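You operate a simulated robot arm through the tools that you are given. There is no shell and no other tool.

The job below is to be done with a simulated robot arm. You get a single attempt, and the scene is never put back.

## Task
Lock the Holdrek and Lammerby slat blocks in the blue frame.
Fine: Holdrek underneath, Lammerby on top; cover shut, latch at FIXED.

It is judged by the outcome, as a careful person would: the job done as asked, and still so three seconds after it is handed in. It fails if anything else is knocked over, pushed out of place, dropped, spilled or broken. A push-on lid holds only when it is set on centred and level and pressed home; a screw cap is set on level and turned clockwise until tight.

## Robot
A 7-joint arm with a two-finger parallel gripper, fixed in place. Base frame: the origin is on the floor under the middle of its stand, x ahead of it, y to its left, z up; the work surface is at about z = 0.85. Readings come in m, rad, newtons and seconds.
It reaches about 1.372 m from its shoulder. Its first joint turns from -2.601 to 2.601 rad. Payload 3.43 kg.
The tool frame sits at the grasp point between the pads (the TCP): z along the fingers, y along the line on which they close. The tips reach 0.03 m beyond it. The gripper opens to 0.094 m. The fingers are 0.028 m wide and 0.01 m thick; the gripper's body (0.05 by 0.096 m) begins 0.055 m behind the TCP.
Orientation is that of the tool frame in the base frame, as a unit quaternion [w, x, y, z]. With the fingers straight down and closing along the base's y, the tool's x points along the base's -x, its y along +y and its z along -z.

## Interface
- The arm moves only by the tool step_arm. Its argument "increments" is a list of rows, each a list of 3 entries, a list of its own where there are three numbers: the shift along the base's x, y, z in m, then the turn, a rotation vector about the base's x, y, z in rad, then the finger opening in m, from 0 to 0.094. In form: [[[tx, ty, tz], [ax, ay, az], gripper], ...]. A call has 1 to 20 rows; each row is the pose to reach, as a shift and turn from the pose commanded when the call began. Each row takes 0.2 s and may step no farther than 0.05 m and 0.15 rad from the row before; otherwise, or with a gripper value out of range, the whole call is refused. Where a pose cannot be reached the arm comes as near as it can. A force on the tool above 40 N (or 10 N above the force at the start of the call, whichever is more), or a blocked arm, ends the call early, and 0.2 s more pass. Each finger travels about 0.045 m/s and halts on what it meets, pressing with about 35 N; the grip force reading is that of the motor and also rises with nothing between the fingers. The clock runs only during rows and for 0.2 s after the last one: add rows that repeat a pose to give the fingers time. The reply holds the time, the measured pose of the TCP, the force on the tool along the base axes, the opening and the grip force, in the units named above and with some noise, with the torque about the TCP (base axes, N m) and any sound that the robot's microphone picked up, and new pictures: "show" is both (left out), scene, wrist or none.
- Cameras (640 x 400 px; columns grow to the right, rows downward): "scene" is fixed at [0.0493, -0.6499, 1.464]; the picture's right is [-0.28, -0.96, 0.00], its down [-0.57, 0.17, -0.80] and it looks along [0.77, -0.23, -0.60] (base axes); focal length 308 px, centre (320, 200). "wrist" rides on the gripper at [0.076, 0.014, -0.102] in the tool frame; the picture's right is [-0.18, 0.98, 0.00], its down [-0.75, -0.14, -0.64] and it looks along [-0.63, -0.12, 0.77] (tool axes); focal length 243 px, centre (320, 200). There is no depth. A picture from a camera that has moved, and an enlarged one, comes with that camera's place and axes in the base frame and with its lens.
- inspect(camera, box): a new picture of the part [left, top, right, bottom] of that camera's present view, enlarged. It takes no simulated time.
- job_done(): hands the job in; it is judged then, once.

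Nothing tells you positions but the pictures and the camera data. Unless the task says otherwise, let go and move clear before handing in.

The tools are called after "Call:" by a JSON object that holds its "name" and its "arguments". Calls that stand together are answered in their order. step_arm: Moves the arm, as the interface text tells. Its arguments: {"type":"object","properties":{"increments":{"type":"array"},"show":{"type":"string","enum":["both","scene","wrist","none"]}},"required":["increments"]} The other tools are called the same way: inspect (camera, box) takes an enlarged picture of a part of a camera's view; job_done () hands the job in.

At the start:

```text
t: 0.0
eef_pos: [0.6584, -0.7364, 1.2455]
tool_rot: [0.0, 0.0, 1.0, 0.0]
force: [0.0, 0.9, -0.3]
ft_torque: [0.0, -0.01, 0.02]
width: 0.094
grasp_force: 0.0
```

scene: 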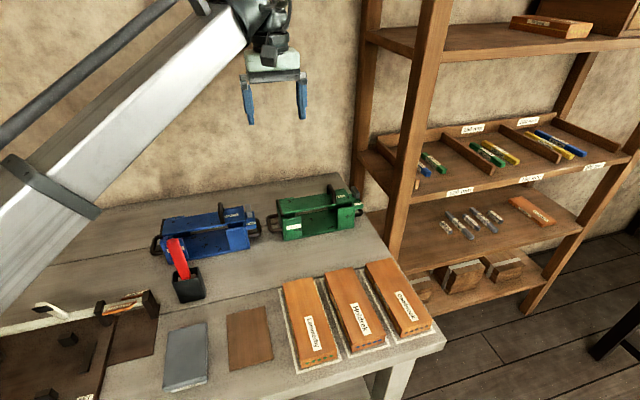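
wrist: 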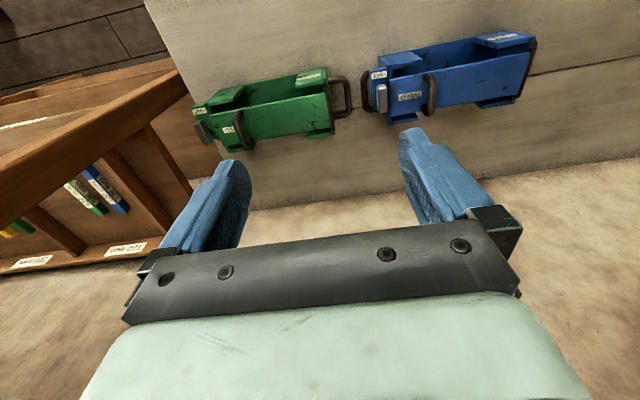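

I see a bench with a blue and a green frame, three labelled blocks at the front (Lammerby and two others), and a shelf to the right. I'll look closer at the frames and labels before moving.

Call:
{"name": "inspect", "arguments": {"camera": "scene", "box": [140, 170, 380, 320]}}

Call:
{"name": "inspect", "arguments": {"camera": "scene", "box": [200, 240, 460, 400]}}

Call:
{"name": "inspect", "arguments": {"camera": "wrist", "box": [340, 10, 560, 148]}}

Call:
{"name": "inspect", "arguments": {"camera": "scene", "box": [0, 270, 220, 400]}}

Call:
{"name": "inspect", "arguments": {"camera": "scene", "box": [380, 0, 640, 160]}}

Call:
{"name": "inspect", "arguments": {"camera": "scene", "box": [400, 150, 640, 300]}}

```text
2.67 times, centred on (260, 245) of scene
camera zoom: at [0.0493, -0.6499, 1.464], right [-0.28, -0.96, 0.0], down [-0.57, 0.17, -0.8], along [0.77, -0.23, -0.6], focal length 821 px, centre (480, 80)
```

zoom: 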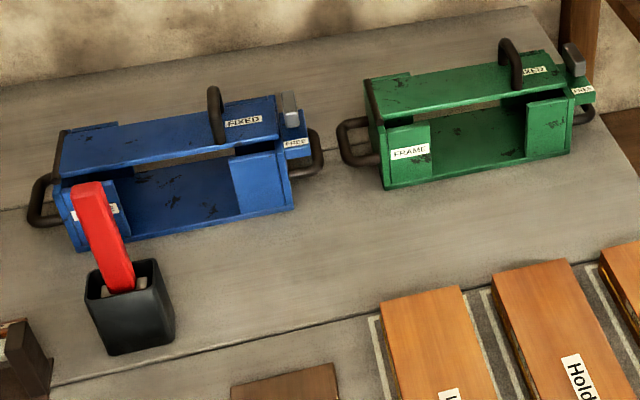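

```text
2.46 times, centred on (330, 320) of scene
camera zoom: at [0.0493, -0.6499, 1.464], right [-0.28, -0.96, 0.0], down [-0.57, 0.17, -0.8], along [0.77, -0.23, -0.6], focal length 758 px, centre (295, -95)
```

zoom: 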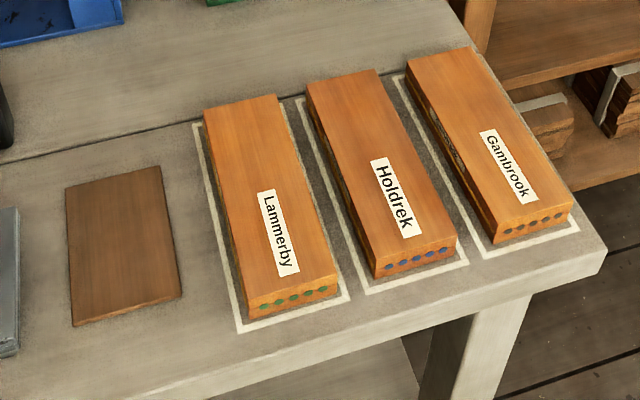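

```text
2.90 times, centred on (450, 79) of wrist
camera zoom: at [0.5834, -0.7222, 1.3474], right [0.18, 0.98, 0.0], down [0.75, -0.14, 0.64], along [0.63, -0.12, -0.77], focal length 703 px, centre (-57, 551)
```

zoom: 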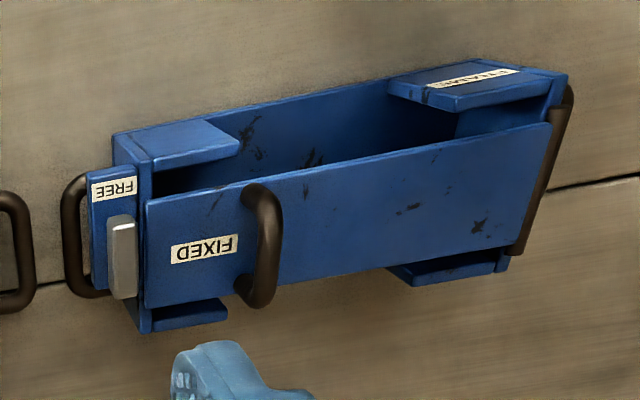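

```text
2.91 times, centred on (110, 335) of scene
camera zoom: at [0.0493, -0.6499, 1.464], right [-0.28, -0.96, 0.0], down [-0.57, 0.17, -0.8], along [0.77, -0.23, -0.6], focal length 896 px, centre (931, -193)
```

zoom: 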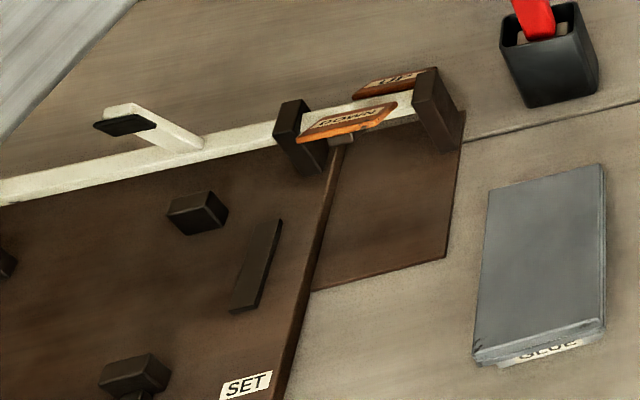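

```text
2.46 times, centred on (510, 80) of scene
camera zoom: at [0.0493, -0.6499, 1.464], right [-0.28, -0.96, 0.0], down [-0.57, 0.17, -0.8], along [0.77, -0.23, -0.6], focal length 758 px, centre (-148, 495)
```

zoom: 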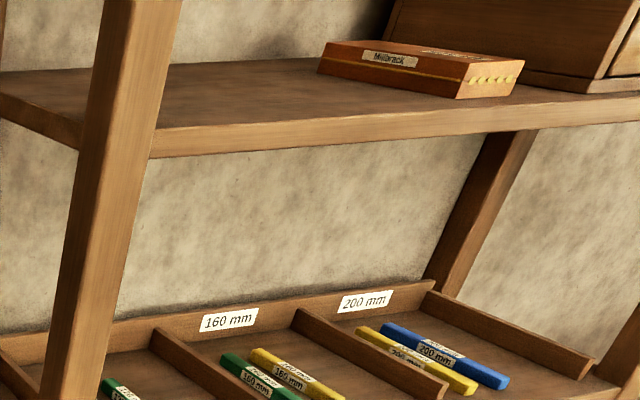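

```text
2.67 times, centred on (520, 225) of scene
camera zoom: at [0.0493, -0.6499, 1.464], right [-0.28, -0.96, 0.0], down [-0.57, 0.17, -0.8], along [0.77, -0.23, -0.6], focal length 821 px, centre (-213, 133)
```

zoom: 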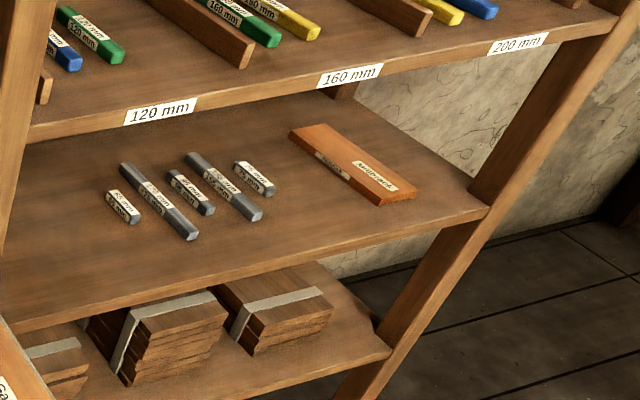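

The frames have a hinged cover at the left end with a handle and a grey latch at the right end. The blue frame is at about x 0.68–0.76, y −0.43 to −0.64. I'll move the wrist camera for a closer look at it.

Call:
{"name": "step_arm", "arguments": {"increments": [[[-0.022, 0.04, -0.015], [0, 0, 0], 0.094], [[-0.044, 0.08, -0.03], [0, 0, 0], 0.094], [[-0.066, 0.12, -0.045], [0, 0, 0], 0.094], [[-0.088, 0.16, -0.06], [0, 0, 0], 0.094], [[-0.11, 0.2, -0.075], [0, 0, 0], 0.094], [[-0.134, 0.244, -0.095], [0, 0, 0], 0.094], [[-0.134, 0.244, -0.095], [0, 0, 0], 0.094]], "show": "both"}}

```text
refused: row 6 steps farther than a row can; nothing moved
```

The last row stepped slightly too far; I'll spread the same move over more rows.

Call:
{"name": "step_arm", "arguments": {"increments": [[[-0.02, 0.035, -0.014], [0, 0, 0], 0.094], [[-0.04, 0.07, -0.028], [0, 0, 0], 0.094], [[-0.06, 0.105, -0.042], [0, 0, 0], 0.094], [[-0.08, 0.14, -0.056], [0, 0, 0], 0.094], [[-0.1, 0.175, -0.07], [0, 0, 0], 0.094], [[-0.12, 0.21, -0.084], [0, 0, 0], 0.094], [[-0.134, 0.244, -0.095], [0, 0, 0], 0.094], [[-0.134, 0.244, -0.095], [0, 0, 0], 0.094]], "show": "both"}}

```text
t: 1.8
eef_pos: [0.5305, -0.4986, 1.1371]
tool_rot: [0.005, 0.0, 1.0, -0.005]
force: [0.6, -0.4, 0.2]
ft_torque: [-0.01, -0.01, -0.02]
width: 0.094
grasp_force: 0.0
out of reach, approached as far as the arm can: row 5, 6, 7, 8
camera wrist: at [0.4542, -0.483, 1.238], right [0.18, 0.98, -0.01], down [0.75, -0.13, 0.65], along [0.64, -0.13, -0.76], focal length 243 px, centre (320, 200)
```

scene: 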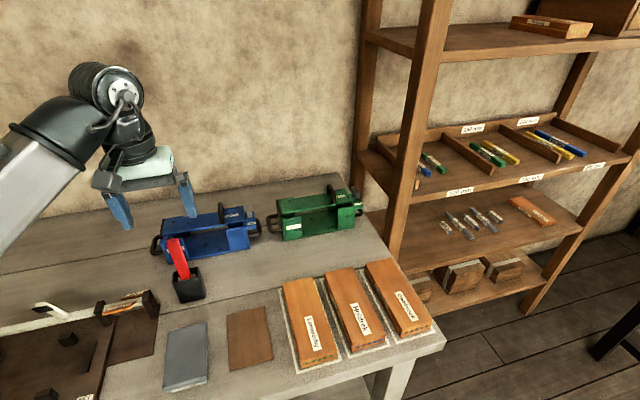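
wrist: 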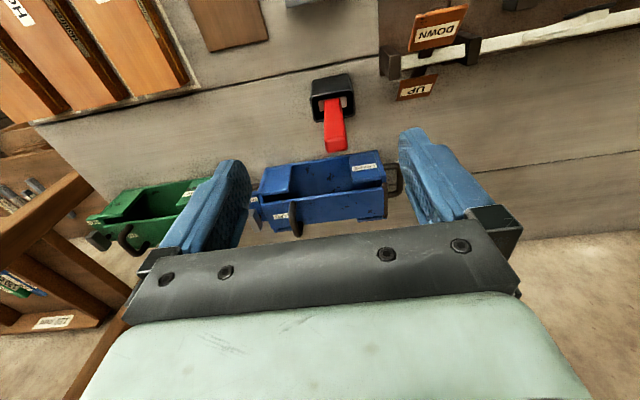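

Call:
{"name": "inspect", "arguments": {"camera": "wrist", "box": [230, 130, 420, 250]}}

Call:
{"name": "inspect", "arguments": {"camera": "wrist", "box": [290, 60, 370, 160]}}

Call:
{"name": "inspect", "arguments": {"camera": "scene", "box": [140, 190, 270, 270]}}

Call:
{"name": "inspect", "arguments": {"camera": "scene", "box": [255, 170, 375, 250]}}

```text
3.33 times, centred on (325, 190) of wrist
camera zoom: at [0.4542, -0.483, 1.238], right [0.18, 0.98, -0.01], down [0.75, -0.13, 0.65], along [0.64, -0.13, -0.76], focal length 809 px, centre (303, 233)
```

zoom: 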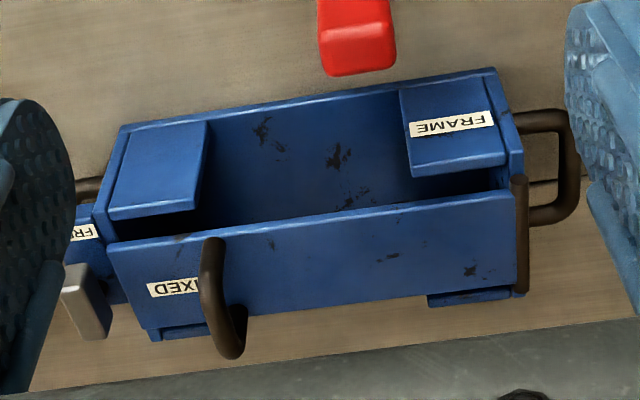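

```text
4.00 times, centred on (330, 110) of wrist
camera zoom: at [0.4542, -0.483, 1.238], right [0.18, 0.98, -0.01], down [0.75, -0.13, 0.65], along [0.64, -0.13, -0.76], focal length 970 px, centre (280, 560)
```

zoom: 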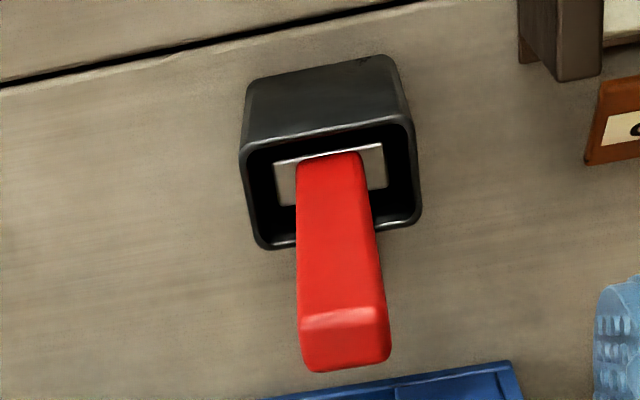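

```text
4.92 times, centred on (205, 230) of scene
camera zoom: at [0.0493, -0.6499, 1.464], right [-0.28, -0.96, 0.0], down [-0.57, 0.17, -0.8], along [0.77, -0.23, -0.6], focal length 1516 px, centre (886, 52)
```

zoom: 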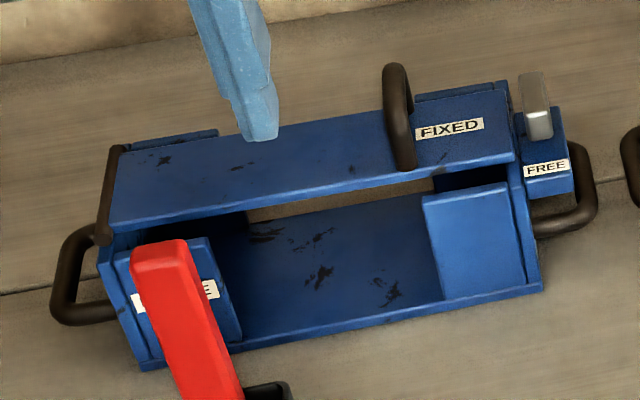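

```text
5.00 times, centred on (315, 210) of scene
camera zoom: at [0.0493, -0.6499, 1.464], right [-0.28, -0.96, 0.0], down [-0.57, 0.17, -0.8], along [0.77, -0.23, -0.6], focal length 1540 px, centre (345, 150)
```

zoom: 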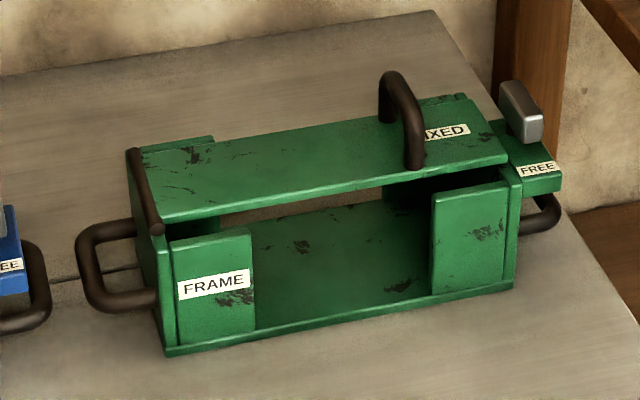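

The blue frame is empty and its cover looks shut, with a grey latch tab on the right-end shelf marked FREE. I'll move the camera closer to the latch to see how it works.

Call:
{"name": "step_arm", "arguments": {"increments": [[[0.02, -0.03, -0.01], [0, 0, 0], 0.094], [[0.04, -0.06, -0.02], [0, 0, 0], 0.094], [[0.06, -0.09, -0.03], [0, 0, 0], 0.094], [[0.072, -0.108, -0.05], [0, 0, 0], 0.094], [[0.072, -0.108, -0.07], [0, 0, 0], 0.094], [[0.072, -0.108, -0.07], [0, 0, 0], 0.094]], "show": "wrist"}}

Call:
{"name": "inspect", "arguments": {"camera": "wrist", "box": [210, 60, 450, 210]}}

```text
t: 3.2
eef_pos: [0.5998, -0.6044, 1.0662]
tool_rot: [0.001, 0.0, 1.0, 0.0]
force: [0.2, -0.2, 0.8]
ft_torque: [0.04, 0.01, -0.02]
width: 0.0938
grasp_force: 0.1
camera wrist: at [0.5253, -0.5908, 1.1683], right [0.18, 0.98, 0.0], down [0.75, -0.14, 0.64], along [0.63, -0.12, -0.77], focal length 243 px, centre (320, 200)
```

wrist: 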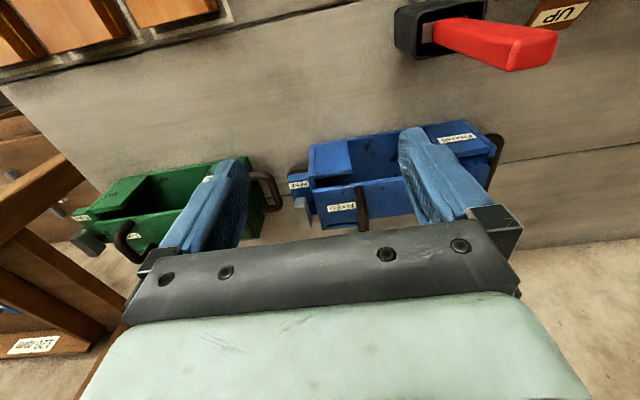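

```text
2.67 times, centred on (330, 135) of wrist
camera zoom: at [0.5253, -0.5908, 1.1683], right [0.18, 0.98, 0.0], down [0.75, -0.14, 0.64], along [0.63, -0.12, -0.77], focal length 647 px, centre (293, 373)
```

zoom: 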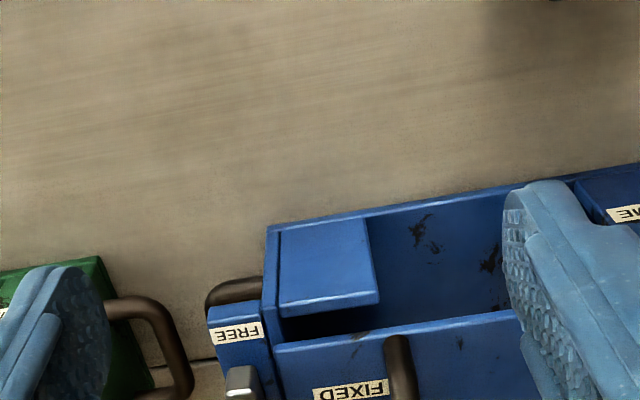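

Call:
{"name": "inspect", "arguments": {"camera": "wrist", "box": [276, 160, 380, 236]}}

```text
5.26 times, centred on (328, 198) of wrist
camera zoom: at [0.5253, -0.5908, 1.1683], right [0.18, 0.98, 0.0], down [0.75, -0.14, 0.64], along [0.63, -0.12, -0.77], focal length 1277 px, centre (278, 210)
```

zoom: 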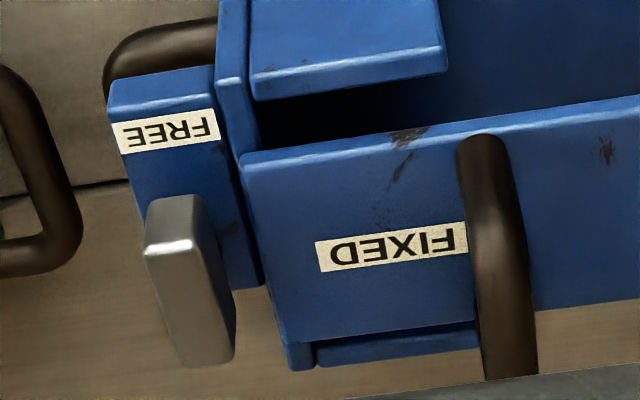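

The latch is a grey bar on the end shelf beside the FREE label. I'll tilt the gripper so that the wrist camera looks straight down on it, to see its axis and direction.

Call:
{"name": "step_arm", "arguments": {"increments": [[[0.0, 0, 0.03], [0, 0.13, 0], 0.094], [[0.03, -0.01, 0.05], [0, 0.26, 0], 0.094], [[0.06, -0.02, 0.05], [0, 0.39, 0], 0.094], [[0.09, -0.03, 0.05], [0, 0.52, 0], 0.094], [[0.12, -0.04, 0.05], [0, 0.65, 0], 0.094], [[0.12, -0.04, 0.05], [0, 0.68, 0], 0.094], [[0.12, -0.04, 0.05], [0, 0.68, 0], 0.094]], "show": "both"}}

Call:
{"name": "inspect", "arguments": {"camera": "wrist", "box": [220, 100, 420, 225]}}

```text
t: 4.8
eef_pos: [0.701, -0.7056, 1.0209]
tool_rot: [-0.266, -0.025, 0.961, -0.074]
force: [1.0, 0.2, -0.9]
ft_torque: [0.0, -0.01, 0.0]
width: 0.0939
grasp_force: 0.0
out of reach, approached as far as the arm can: row 2, 3, 4, 5, 6, 7
camera wrist: at [0.6873, -0.6754, 1.1447], right [0.07, 0.97, -0.22], down [0.98, -0.03, 0.18], along [0.16, -0.23, -0.96], focal length 243 px, centre (320, 200)
```

scene: 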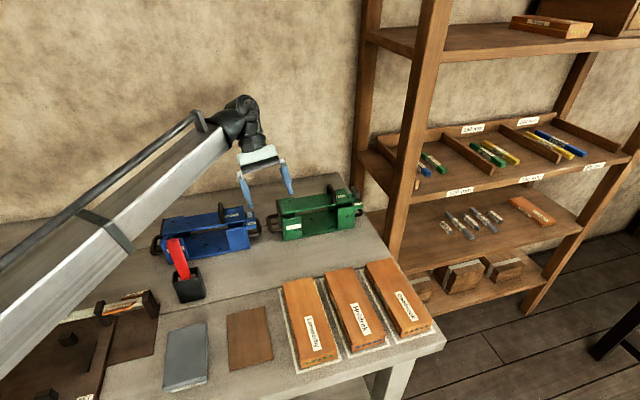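
wrist: 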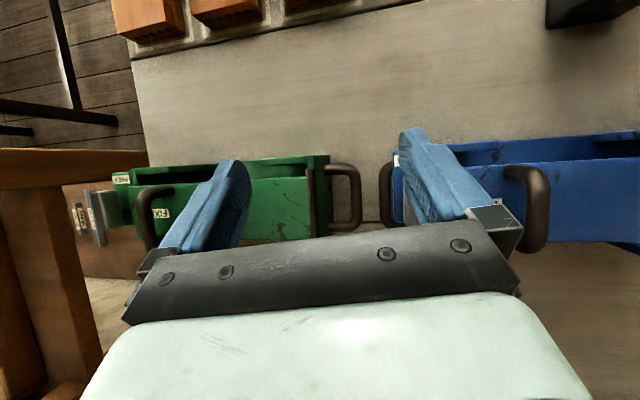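

```text
3.20 times, centred on (320, 162) of wrist
camera zoom: at [0.6873, -0.6754, 1.1447], right [0.07, 0.97, -0.22], down [0.98, -0.03, 0.18], along [0.16, -0.23, -0.96], focal length 776 px, centre (320, 320)
```

zoom: 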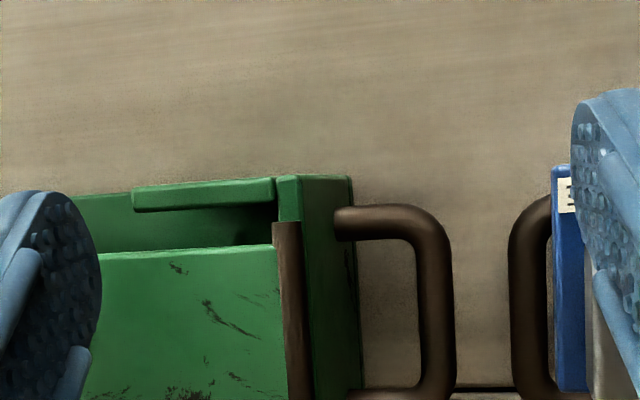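

That tilt is beyond the arm's reach, so the arm drifted toward the gap between the frames. I'll lift straight up first and then bring the gripper back to vertical.

Call:
{"name": "step_arm", "arguments": {"increments": [[[0, 0, 0.04], [0, 0, 0], 0.094], [[0, 0, 0.08], [0, 0, 0], 0.094], [[0, 0, 0.12], [0, 0, 0], 0.094], [[0, 0, 0.12], [0, 0, 0], 0.094]], "show": "none"}}

```text
t: 5.8
eef_pos: [0.6976, -0.7304, 1.1093]
tool_rot: [-0.247, -0.033, 0.963, -0.1]
force: [-0.6, 1.0, 0.4]
ft_torque: [-0.02, 0.02, -0.01]
width: 0.0941
grasp_force: 0.1
out of reach, approached as far as the arm can: row 1, 2, 3, 4
```

Call:
{"name": "step_arm", "arguments": {"increments": [[[0, 0, 0], [0, -0.14, 0], 0.094], [[0, 0, 0.0], [0, -0.28, 0], 0.094], [[0, 0, 0.0], [0, -0.42, 0], 0.094], [[0, 0, 0.0], [0, -0.5, 0], 0.094], [[0, 0, 0.0], [0, -0.5, 0], 0.094]], "show": "none"}}

```text
t: 7.0
eef_pos: [0.696, -0.7288, 1.1122]
tool_rot: [-0.001, -0.007, 0.994, -0.105]
force: [0.6, 0.1, -0.7]
ft_torque: [0.0, 0.0, 0.0]
width: 0.094
grasp_force: 0.2
```

Call:
{"name": "step_arm", "arguments": {"increments": [[[0, 0, 0], [0.1, 0, 0], 0.094], [[0, 0, 0.0], [0.21, -0.002, -0.014], 0.094], [[0, 0, 0.0], [0.21, -0.002, -0.014], 0.094]], "show": "none"}}

```text
t: 7.8
eef_pos: [0.6966, -0.7267, 1.1126]
tool_rot: [-0.001, 0.0, 1.0, 0.002]
force: [-0.2, 0.0, 0.3]
ft_torque: [0.02, -0.01, -0.01]
width: 0.0942
grasp_force: 0.1
```

The gripper is vertical again. I'll yaw it +90° here so the camera looks along +y at the blue frame's latch end; I'll need that yaw later to place the blocks anyway.

Call:
{"name": "step_arm", "arguments": {"increments": [[[0, 0, 0], [0, 0, 0.14], 0.094], [[0, 0, 0], [0, 0, 0.28], 0.094], [[0, 0, 0], [0, 0, 0.42], 0.094], [[0, 0, 0], [0, 0, 0.56], 0.094], [[0, 0, 0], [0, 0, 0.7], 0.094], [[0, 0, 0], [0, 0, 0.84], 0.094], [[0, 0, 0], [0, 0, 0.98], 0.094], [[0, 0, 0], [0, 0, 1.12], 0.094], [[0, 0, 0], [0, 0, 1.26], 0.094], [[0, 0, 0], [0, 0, 1.4], 0.094], [[0, 0, 0], [0, 0, 1.5], 0.094], [[0, 0, 0], [0, 0, 1.5708], 0.094], [[0, 0, 0], [0, 0, 1.5708], 0.094]], "show": "both"}}

Call:
{"name": "inspect", "arguments": {"camera": "wrist", "box": [220, 60, 420, 185]}}

```text
t: 10.6
eef_pos: [0.6965, -0.7264, 1.1123]
tool_rot: [0.001, 0.708, -0.706, 0.001]
force: [-0.4, -0.1, -0.2]
ft_torque: [0.01, 0.01, 0.02]
width: 0.0939
grasp_force: 0.0
camera wrist: at [0.6838, -0.803, 1.2139], right [-0.98, 0.18, 0.0], down [0.14, 0.75, 0.64], along [0.12, 0.63, -0.77], focal length 243 px, centre (320, 200)
```

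scene: 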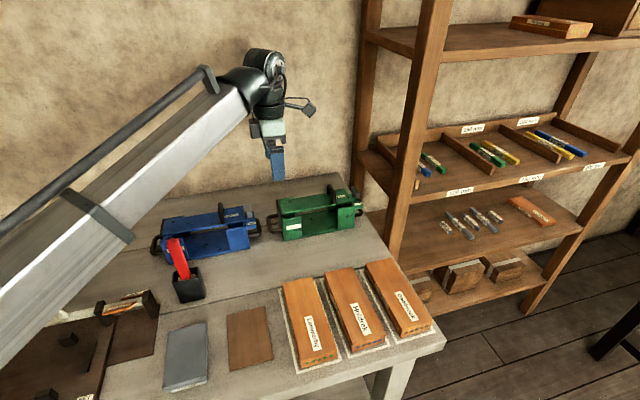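
wrist: 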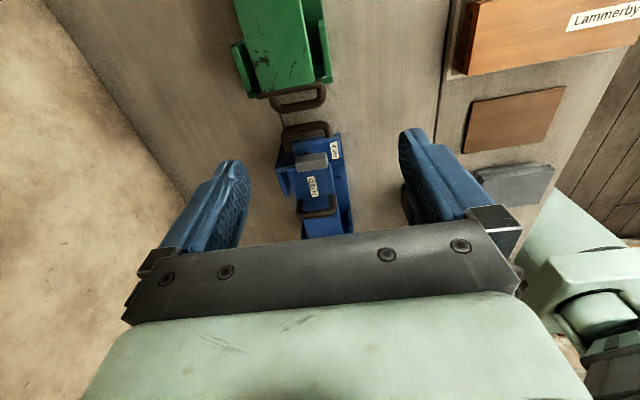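

```text
3.20 times, centred on (320, 122) of wrist
camera zoom: at [0.6838, -0.803, 1.2139], right [-0.98, 0.18, 0.0], down [0.14, 0.75, 0.64], along [0.12, 0.63, -0.77], focal length 776 px, centre (320, 448)
```

zoom: 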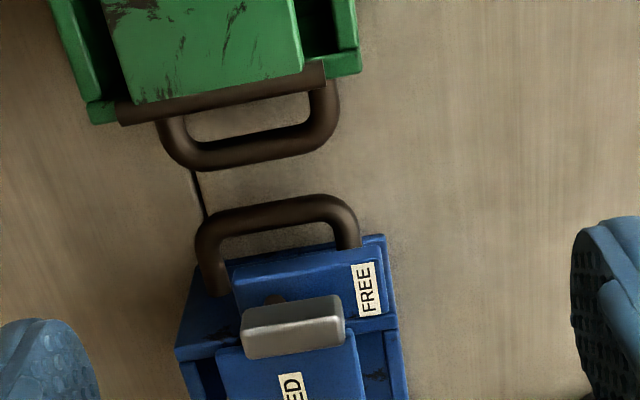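

Call:
{"name": "inspect", "arguments": {"camera": "wrist", "box": [268, 115, 364, 180]}}

Call:
{"name": "inspect", "arguments": {"camera": "wrist", "box": [262, 130, 374, 245]}}

Call:
{"name": "inspect", "arguments": {"camera": "scene", "box": [225, 195, 275, 245]}}

```text
6.15 times, centred on (316, 148) of wrist
camera zoom: at [0.6838, -0.803, 1.2139], right [-0.98, 0.18, 0.0], down [0.14, 0.75, 0.64], along [0.12, 0.63, -0.77], focal length 1493 px, centre (345, 523)
```

zoom: 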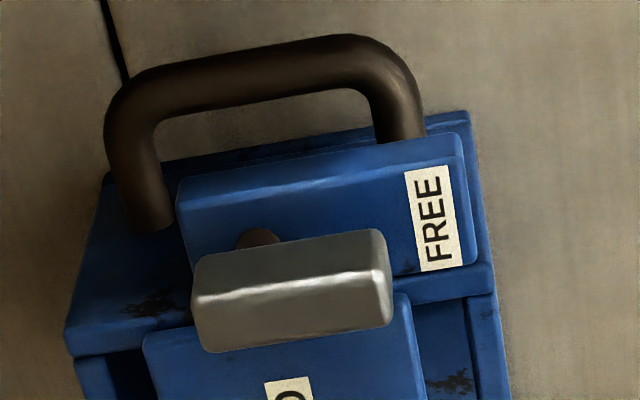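

```text
3.48 times, centred on (318, 188) of wrist
camera zoom: at [0.6838, -0.803, 1.2139], right [-0.98, 0.18, 0.0], down [0.14, 0.75, 0.64], along [0.12, 0.63, -0.77], focal length 844 px, centre (327, 244)
```

zoom: 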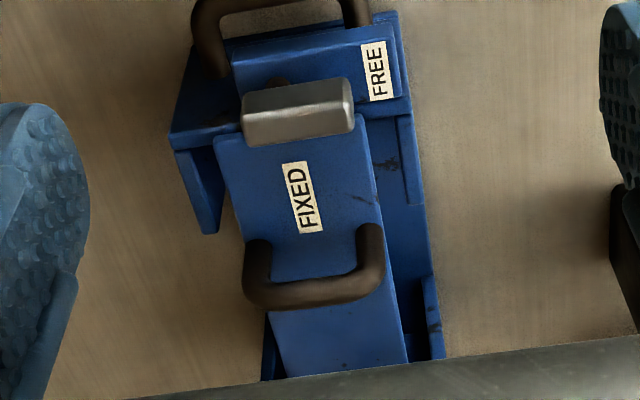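

```text
8.00 times, centred on (250, 220) of scene
camera zoom: at [0.0493, -0.6499, 1.464], right [-0.28, -0.96, 0.0], down [-0.57, 0.17, -0.8], along [0.77, -0.23, -0.6], focal length 2464 px, centre (880, 40)
```

zoom: 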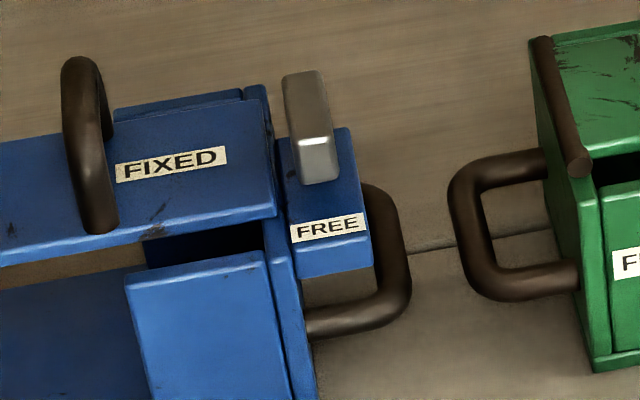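

The latch is a bar pivoted on a pin on the end shelf. It now points toward −x (FREE) and must swing to +y over the cover (FIXED). The cover is shut with an arch handle whose top bar runs along x near (0.73, −0.575). I'll turn back to yaw 0 above it.

Call:
{"name": "step_arm", "arguments": {"increments": [[[0.003, 0.015, 0], [0, 0, -0.14], 0.094], [[0.006, 0.03, 0], [0, 0, -0.28], 0.094], [[0.009, 0.045, 0], [0, 0, -0.42], 0.094], [[0.012, 0.06, 0], [0, 0, -0.56], 0.094], [[0.015, 0.075, 0], [0, 0, -0.7], 0.094], [[0.018, 0.09, 0], [0, 0, -0.84], 0.094], [[0.021, 0.105, 0], [0, 0, -0.98], 0.094], [[0.024, 0.12, 0], [0, 0, -1.12], 0.094], [[0.027, 0.135, 0], [0, 0, -1.26], 0.094], [[0.03, 0.15, 0], [0, 0, -1.4], 0.094], [[0.033, 0.151, 0], [0, 0, -1.5], 0.094], [[0.033, 0.151, 0], [0, 0, -1.5708], 0.094], [[0.033, 0.151, -0.02], [0, 0, -1.5708], 0.094]], "show": "both"}}

Call:
{"name": "inspect", "arguments": {"camera": "wrist", "box": [220, 120, 420, 245]}}

```text
t: 13.4
eef_pos: [0.7287, -0.5756, 1.0919]
tool_rot: [-0.001, 0.0, 1.0, 0.0]
force: [0.3, 0.4, -0.1]
ft_torque: [-0.01, -0.02, -0.03]
width: 0.094
grasp_force: 0.0
camera wrist: at [0.6547, -0.561, 1.1949], right [0.18, 0.98, 0.0], down [0.75, -0.14, 0.64], along [0.63, -0.12, -0.77], focal length 243 px, centre (320, 200)
```

scene: 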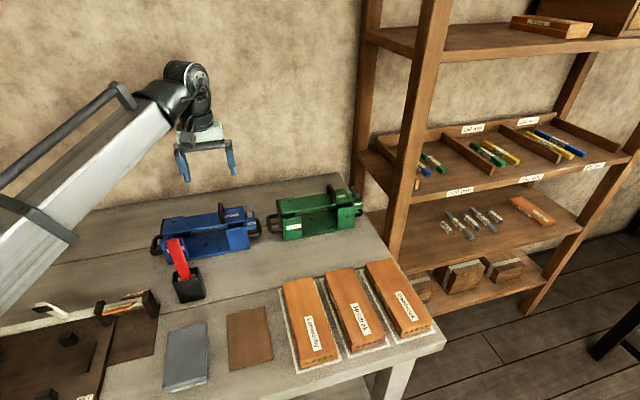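
wrist: 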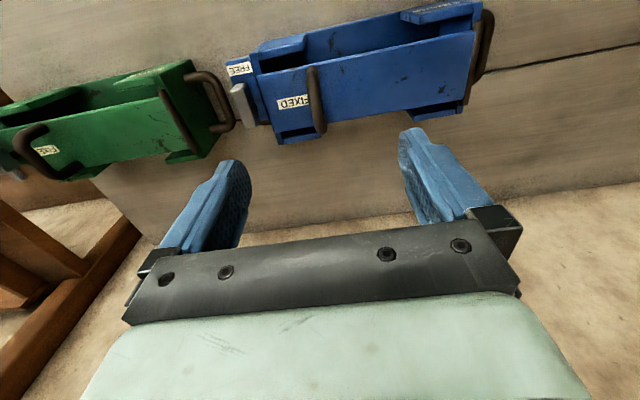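

```text
3.20 times, centred on (320, 182) of wrist
camera zoom: at [0.6547, -0.561, 1.1949], right [0.18, 0.98, 0.0], down [0.75, -0.14, 0.64], along [0.63, -0.12, -0.77], focal length 776 px, centre (320, 256)
```

zoom: 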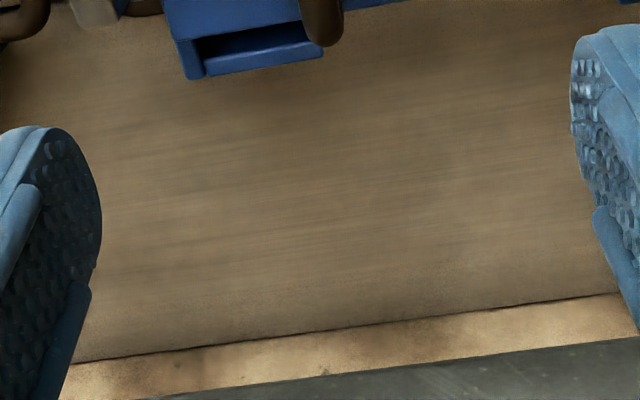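

Call:
{"name": "inspect", "arguments": {"camera": "wrist", "box": [215, 0, 375, 150]}}

Call:
{"name": "inspect", "arguments": {"camera": "wrist", "box": [360, 0, 520, 120]}}

```text
2.67 times, centred on (295, 75) of wrist
camera zoom: at [0.6547, -0.561, 1.1949], right [0.18, 0.98, 0.0], down [0.75, -0.14, 0.64], along [0.63, -0.12, -0.77], focal length 647 px, centre (387, 533)
```

zoom: 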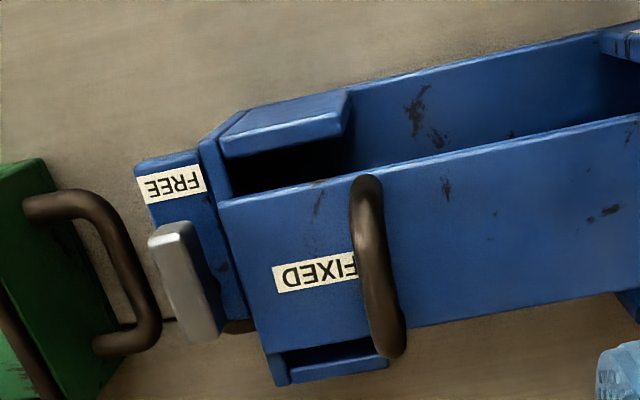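

```text
3.33 times, centred on (440, 60) of wrist
camera zoom: at [0.6547, -0.561, 1.1949], right [0.18, 0.98, 0.0], down [0.75, -0.14, 0.64], along [0.63, -0.12, -0.77], focal length 809 px, centre (-80, 667)
```

zoom: 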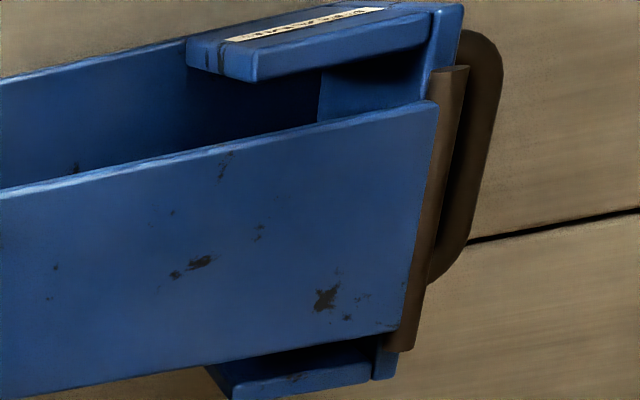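

The handle bar is at about (0.726, −0.577, 0.967), the cover top at z 0.930, and the hinge axis at about (y −0.4245, z 0.9265). I'll part-close the fingers and descend over the handle, stopping to check alignment.

Call:
{"name": "step_arm", "arguments": {"increments": [[[-0.001, -0.001, -0.02], [0, 0, 0], 0.075], [[-0.002, -0.001, -0.04], [0, 0, 0], 0.06], [[-0.003, -0.001, -0.062], [0, 0, 0], 0.06], [[-0.003, -0.001, -0.062], [0, 0, 0], 0.06]], "show": "wrist"}}

Call:
{"name": "inspect", "arguments": {"camera": "wrist", "box": [240, 60, 400, 220]}}

Call:
{"name": "inspect", "arguments": {"camera": "scene", "box": [150, 130, 280, 260]}}

```text
t: 14.4
eef_pos: [0.7265, -0.5792, 1.0304]
tool_rot: [-0.002, 0.0, 1.0, 0.0]
force: [0.6, 0.3, 0.2]
ft_torque: [-0.02, 0.01, 0.01]
width: 0.0601
grasp_force: 0.1
camera wrist: at [0.6522, -0.5639, 1.1322], right [0.18, 0.98, 0.0], down [0.75, -0.14, 0.64], along [0.63, -0.12, -0.77], focal length 243 px, centre (320, 200)
```

wrist: 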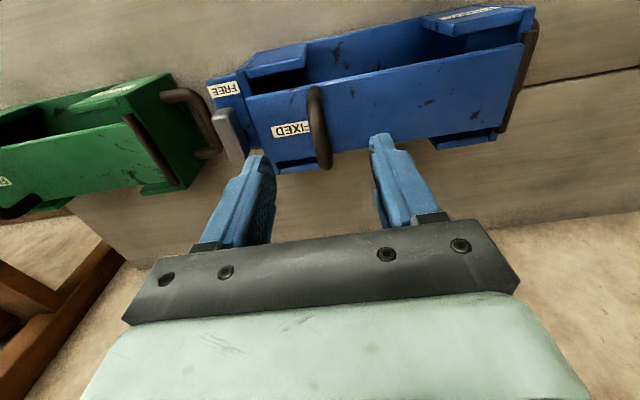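

```text
2.50 times, centred on (320, 140) of wrist
camera zoom: at [0.6522, -0.5639, 1.1322], right [0.18, 0.98, 0.0], down [0.75, -0.14, 0.64], along [0.63, -0.12, -0.77], focal length 606 px, centre (320, 350)
```

zoom: 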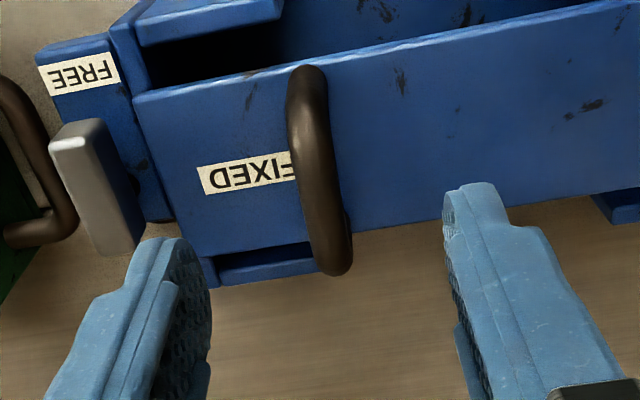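

```text
3.08 times, centred on (215, 195) of scene
camera zoom: at [0.0493, -0.6499, 1.464], right [-0.28, -0.96, 0.0], down [-0.57, 0.17, -0.8], along [0.77, -0.23, -0.6], focal length 948 px, centre (643, 215)
```

zoom: 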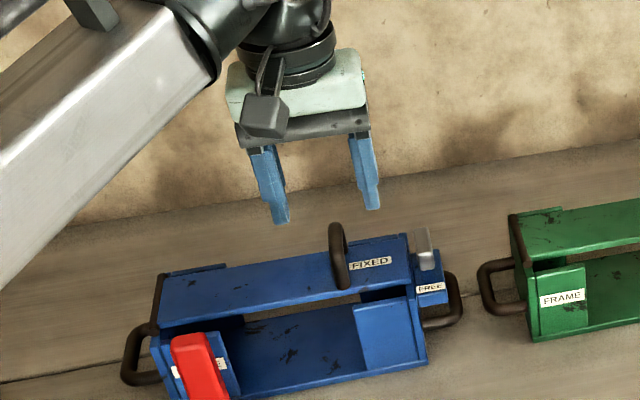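

Alignment is good: the bar is at y ≈ −0.577, midway between the fingers. I'll descend to z ≈ 0.973 and close on the bar.

Call:
{"name": "step_arm", "arguments": {"increments": [[[0, 0.001, -0.02], [0, 0, 0], 0.06], [[0, 0.001, -0.04], [0, 0, 0], 0.06], [[0, 0.001, -0.057], [0, 0, 0], 0.06], [[0, 0.001, -0.057], [0, 0, 0], 0.03], [[0, 0.001, -0.057], [0, 0, 0], 0.0], [[0, 0.001, -0.057], [0, 0, 0], 0.0], [[0, 0.001, -0.057], [0, 0, 0], 0.0]], "show": "both"}}

Call:
{"name": "inspect", "arguments": {"camera": "scene", "box": [150, 130, 280, 260]}}

```text
t: 16.0
eef_pos: [0.7267, -0.576, 0.9729]
tool_rot: [-0.001, 0.0, 1.0, -0.001]
force: [0.1, -8.5, 0.6]
ft_torque: [0.0, 0.02, -0.02]
width: 0.0159
grasp_force: 35.0
camera wrist: at [0.652, -0.5625, 1.0756], right [0.18, 0.98, 0.0], down [0.75, -0.14, 0.64], along [0.63, -0.12, -0.77], focal length 243 px, centre (320, 200)
```

scene: 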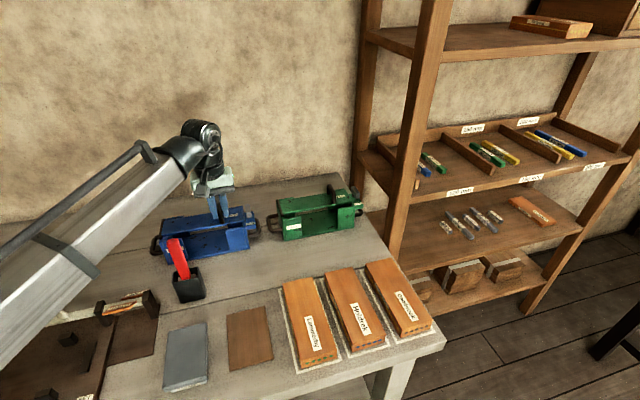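
wrist: 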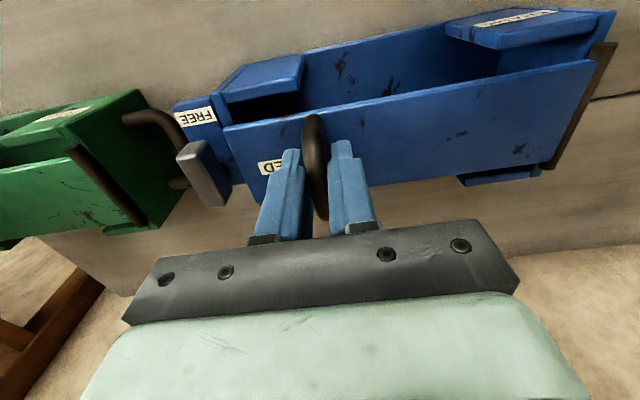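

```text
3.08 times, centred on (215, 195) of scene
camera zoom: at [0.0493, -0.6499, 1.464], right [-0.28, -0.96, 0.0], down [-0.57, 0.17, -0.8], along [0.77, -0.23, -0.6], focal length 948 px, centre (643, 215)
```

zoom: 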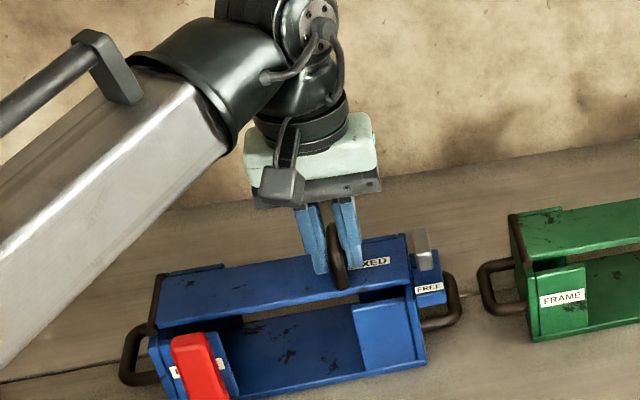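

The bar is gripped (35 N). I'll now swing the cover up about its hinge, starting with the first 20° to check forces.

Call:
{"name": "step_arm", "arguments": {"increments": [[[0, 0.0012, 0.0066], [0, 0, 0], 0.0], [[0, 0.0035, 0.0132], [0, 0, 0], 0.0], [[0, 0.0085, 0.0259], [0, 0, 0], 0.0], [[0, 0.0146, 0.0382], [0, 0, 0], 0.0], [[0, 0.0217, 0.0499], [0, 0, 0], 0.0]], "show": "both"}}

Call:
{"name": "inspect", "arguments": {"camera": "scene", "box": [150, 130, 280, 260]}}

```text
t: 17.2
eef_pos: [0.7261, -0.5544, 1.025]
tool_rot: [0.0, 0.0, 1.0, -0.001]
force: [0.1, -10.6, 5.9]
ft_torque: [-0.09, -0.01, -0.06]
width: 0.0146
grasp_force: 34.8
camera wrist: at [0.6522, -0.5399, 1.1265], right [0.18, 0.98, 0.0], down [0.75, -0.14, 0.64], along [0.63, -0.12, -0.77], focal length 243 px, centre (320, 200)
```

scene: 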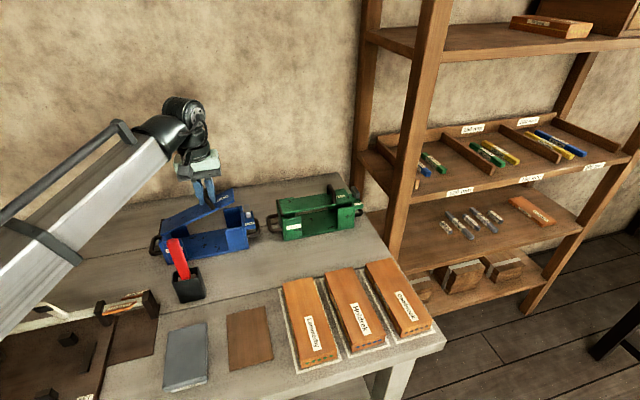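
wrist: 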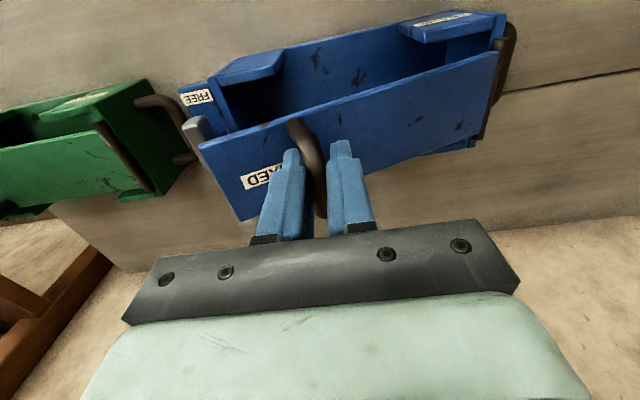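

```text
3.08 times, centred on (215, 195) of scene
camera zoom: at [0.0493, -0.6499, 1.464], right [-0.28, -0.96, 0.0], down [-0.57, 0.17, -0.8], along [0.77, -0.23, -0.6], focal length 948 px, centre (643, 215)
```

zoom: 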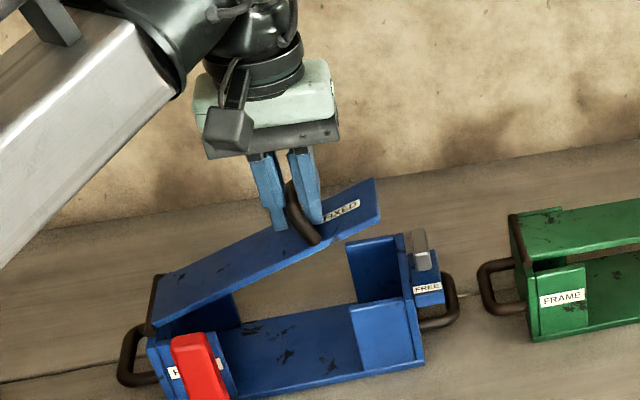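

The cover lifts freely with the frame staying put. The y force shows I'm pushing slightly too far +y, so I'll trim 2 mm and continue the arc to about 60°.

Call:
{"name": "step_arm", "arguments": {"increments": [[[0, 0.0061, 0.011], [0, 0, 0], 0.0], [[0, 0.0152, 0.0213], [0, 0, 0], 0.0], [[0, 0.0251, 0.0308], [0, 0, 0], 0.0], [[0, 0.0358, 0.0394], [0, 0, 0], 0.0], [[0, 0.0472, 0.047], [0, 0, 0], 0.0], [[0, 0.0593, 0.0535], [0, 0, 0], 0.0], [[0, 0.0718, 0.059], [0, 0, 0], 0.0], [[0, 0.0848, 0.0634], [0, 0, 0], 0.0]], "show": "both"}}

Call:
{"name": "inspect", "arguments": {"camera": "scene", "box": [130, 130, 280, 280]}}

```text
t: 19.0
eef_pos: [0.7257, -0.4697, 1.0866]
tool_rot: [0.0, 0.0, 1.0, -0.001]
force: [7.1, -9.1, 23.0]
ft_torque: [-0.26, -0.04, -0.29]
width: 0.0126
grasp_force: 35.5
camera wrist: at [0.6518, -0.4557, 1.1894], right [0.18, 0.98, 0.0], down [0.75, -0.14, 0.64], along [0.63, -0.12, -0.77], focal length 243 px, centre (320, 200)
```

scene: 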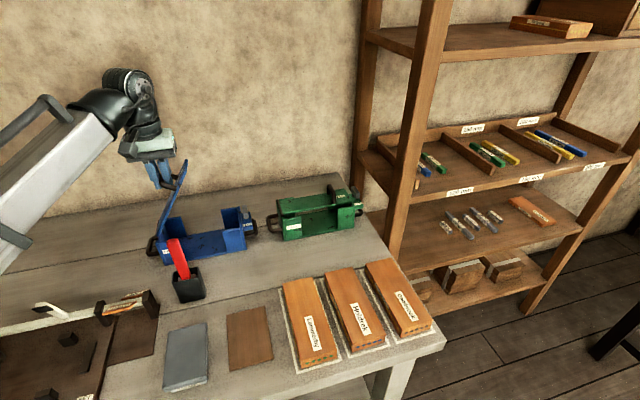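
wrist: 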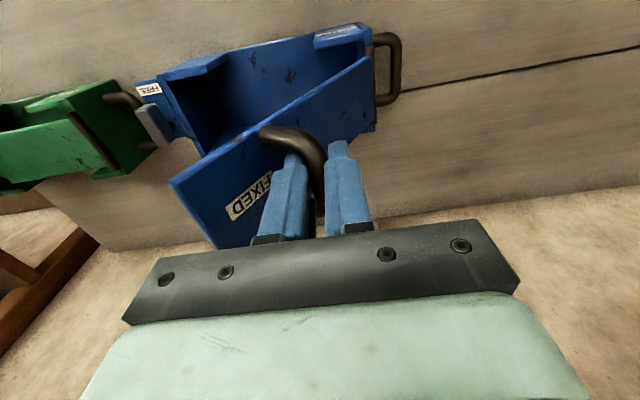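

```text
2.67 times, centred on (205, 205) of scene
camera zoom: at [0.0493, -0.6499, 1.464], right [-0.28, -0.96, 0.0], down [-0.57, 0.17, -0.8], along [0.77, -0.23, -0.6], focal length 821 px, centre (627, 187)
```

zoom: 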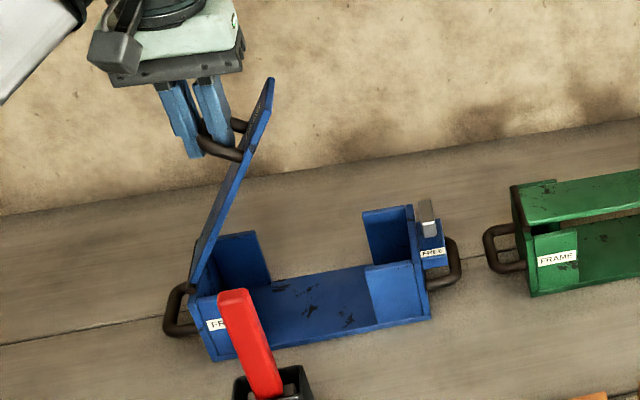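

Call:
{"name": "inspect", "arguments": {"camera": "wrist", "box": [240, 100, 400, 250]}}

Call:
{"name": "inspect", "arguments": {"camera": "scene", "box": [150, 140, 210, 200]}}

```text
2.67 times, centred on (320, 175) of wrist
camera zoom: at [0.6518, -0.4557, 1.1894], right [0.18, 0.98, 0.0], down [0.75, -0.14, 0.64], along [0.63, -0.12, -0.77], focal length 647 px, centre (320, 267)
```

zoom: 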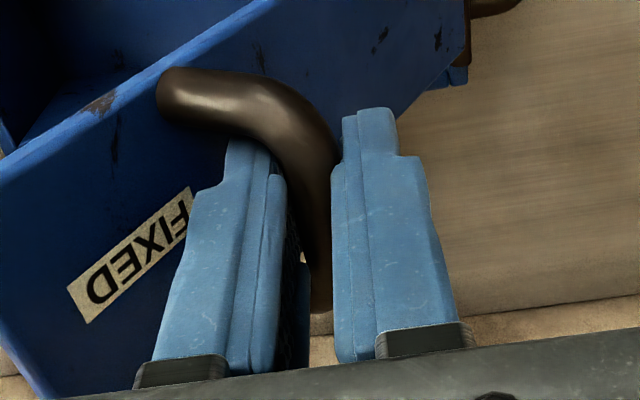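

```text
6.67 times, centred on (180, 170) of scene
camera zoom: at [0.0493, -0.6499, 1.464], right [-0.28, -0.96, 0.0], down [-0.57, 0.17, -0.8], along [0.77, -0.23, -0.6], focal length 2053 px, centre (1253, 400)
```

zoom: 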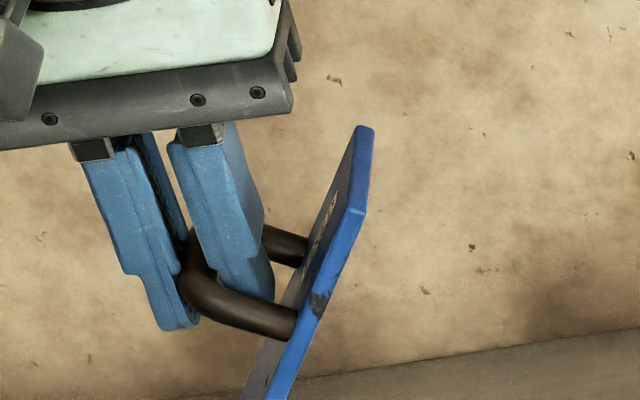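

The fingers sit inside the handle loop, leaning on the near leg and pulling slightly inward. I'll make a small relief correction (+x and radially outward) and read the forces.

Call:
{"name": "step_arm", "arguments": {"increments": [[[0.0015, -0.0005, 0.0012], [0, 0, 0], 0.0], [[0.0015, -0.0007, 0.002], [0, 0, 0], 0.0]], "show": "none"}}

```text
t: 19.6
eef_pos: [0.7263, -0.4696, 1.0871]
tool_rot: [-0.001, -0.001, 1.0, 0.001]
force: [4.2, -4.5, 6.8]
ft_torque: [-0.19, -0.05, -0.38]
width: 0.0124
grasp_force: 35.1
```

Forces dropped as expected, so the hinge is about 4 mm farther +y than I assumed. I'll continue the arc with the corrected hinge to about 85°.

Call:
{"name": "step_arm", "arguments": {"increments": [[[0.001, 0.0066, 0.0024], [0, 0, 0], 0.0], [[0.001, 0.0133, 0.0046], [0, 0, 0], 0.0], [[0.001, 0.0271, 0.0072], [0, 0, 0], 0.0], [[0.001, 0.041, 0.0087], [0, 0, 0], 0.0], [[0.001, 0.055, 0.009], [0, 0, 0], 0.0], [[0.001, 0.069, 0.0079], [0, 0, 0], 0.0]], "show": "both"}}

Call:
{"name": "inspect", "arguments": {"camera": "scene", "box": [110, 130, 270, 290]}}

```text
t: 21.0
eef_pos: [0.7299, -0.4027, 1.0956]
tool_rot: [0.0, 0.0, 1.0, 0.0]
force: [-1.2, -1.4, 1.6]
ft_torque: [-0.24, -0.38, -0.7]
width: 0.012
grasp_force: 35.7
camera wrist: at [0.6551, -0.3876, 1.1982], right [0.18, 0.98, 0.0], down [0.75, -0.14, 0.64], along [0.63, -0.12, -0.77], focal length 243 px, centre (320, 200)
```

scene: 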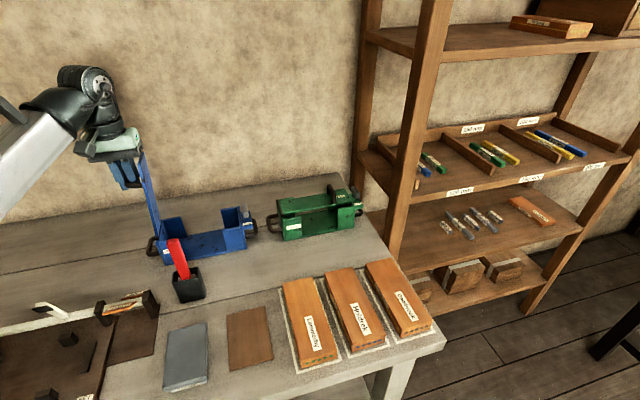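
wrist: 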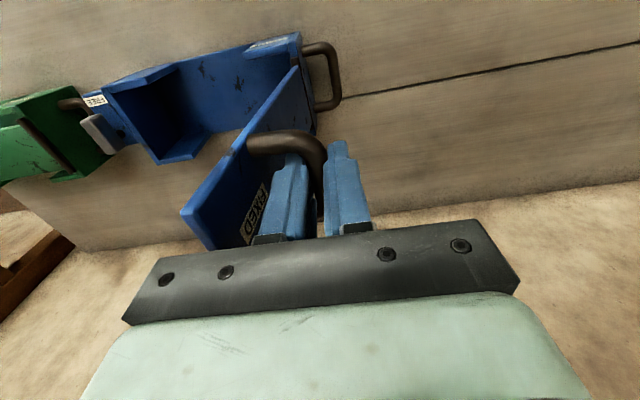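

```text
2.50 times, centred on (190, 210) of scene
camera zoom: at [0.0493, -0.6499, 1.464], right [-0.28, -0.96, 0.0], down [-0.57, 0.17, -0.8], along [0.77, -0.23, -0.6], focal length 770 px, centre (645, 175)
```

zoom: 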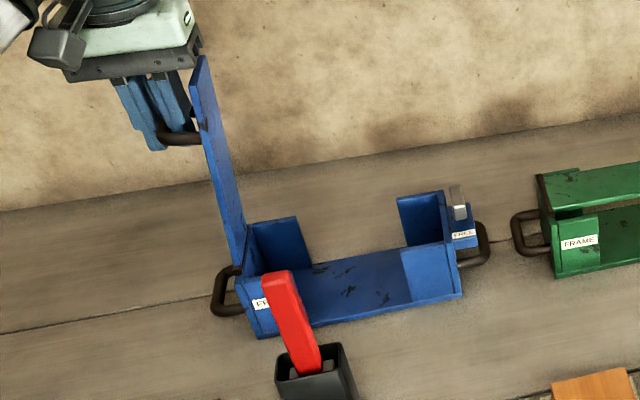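

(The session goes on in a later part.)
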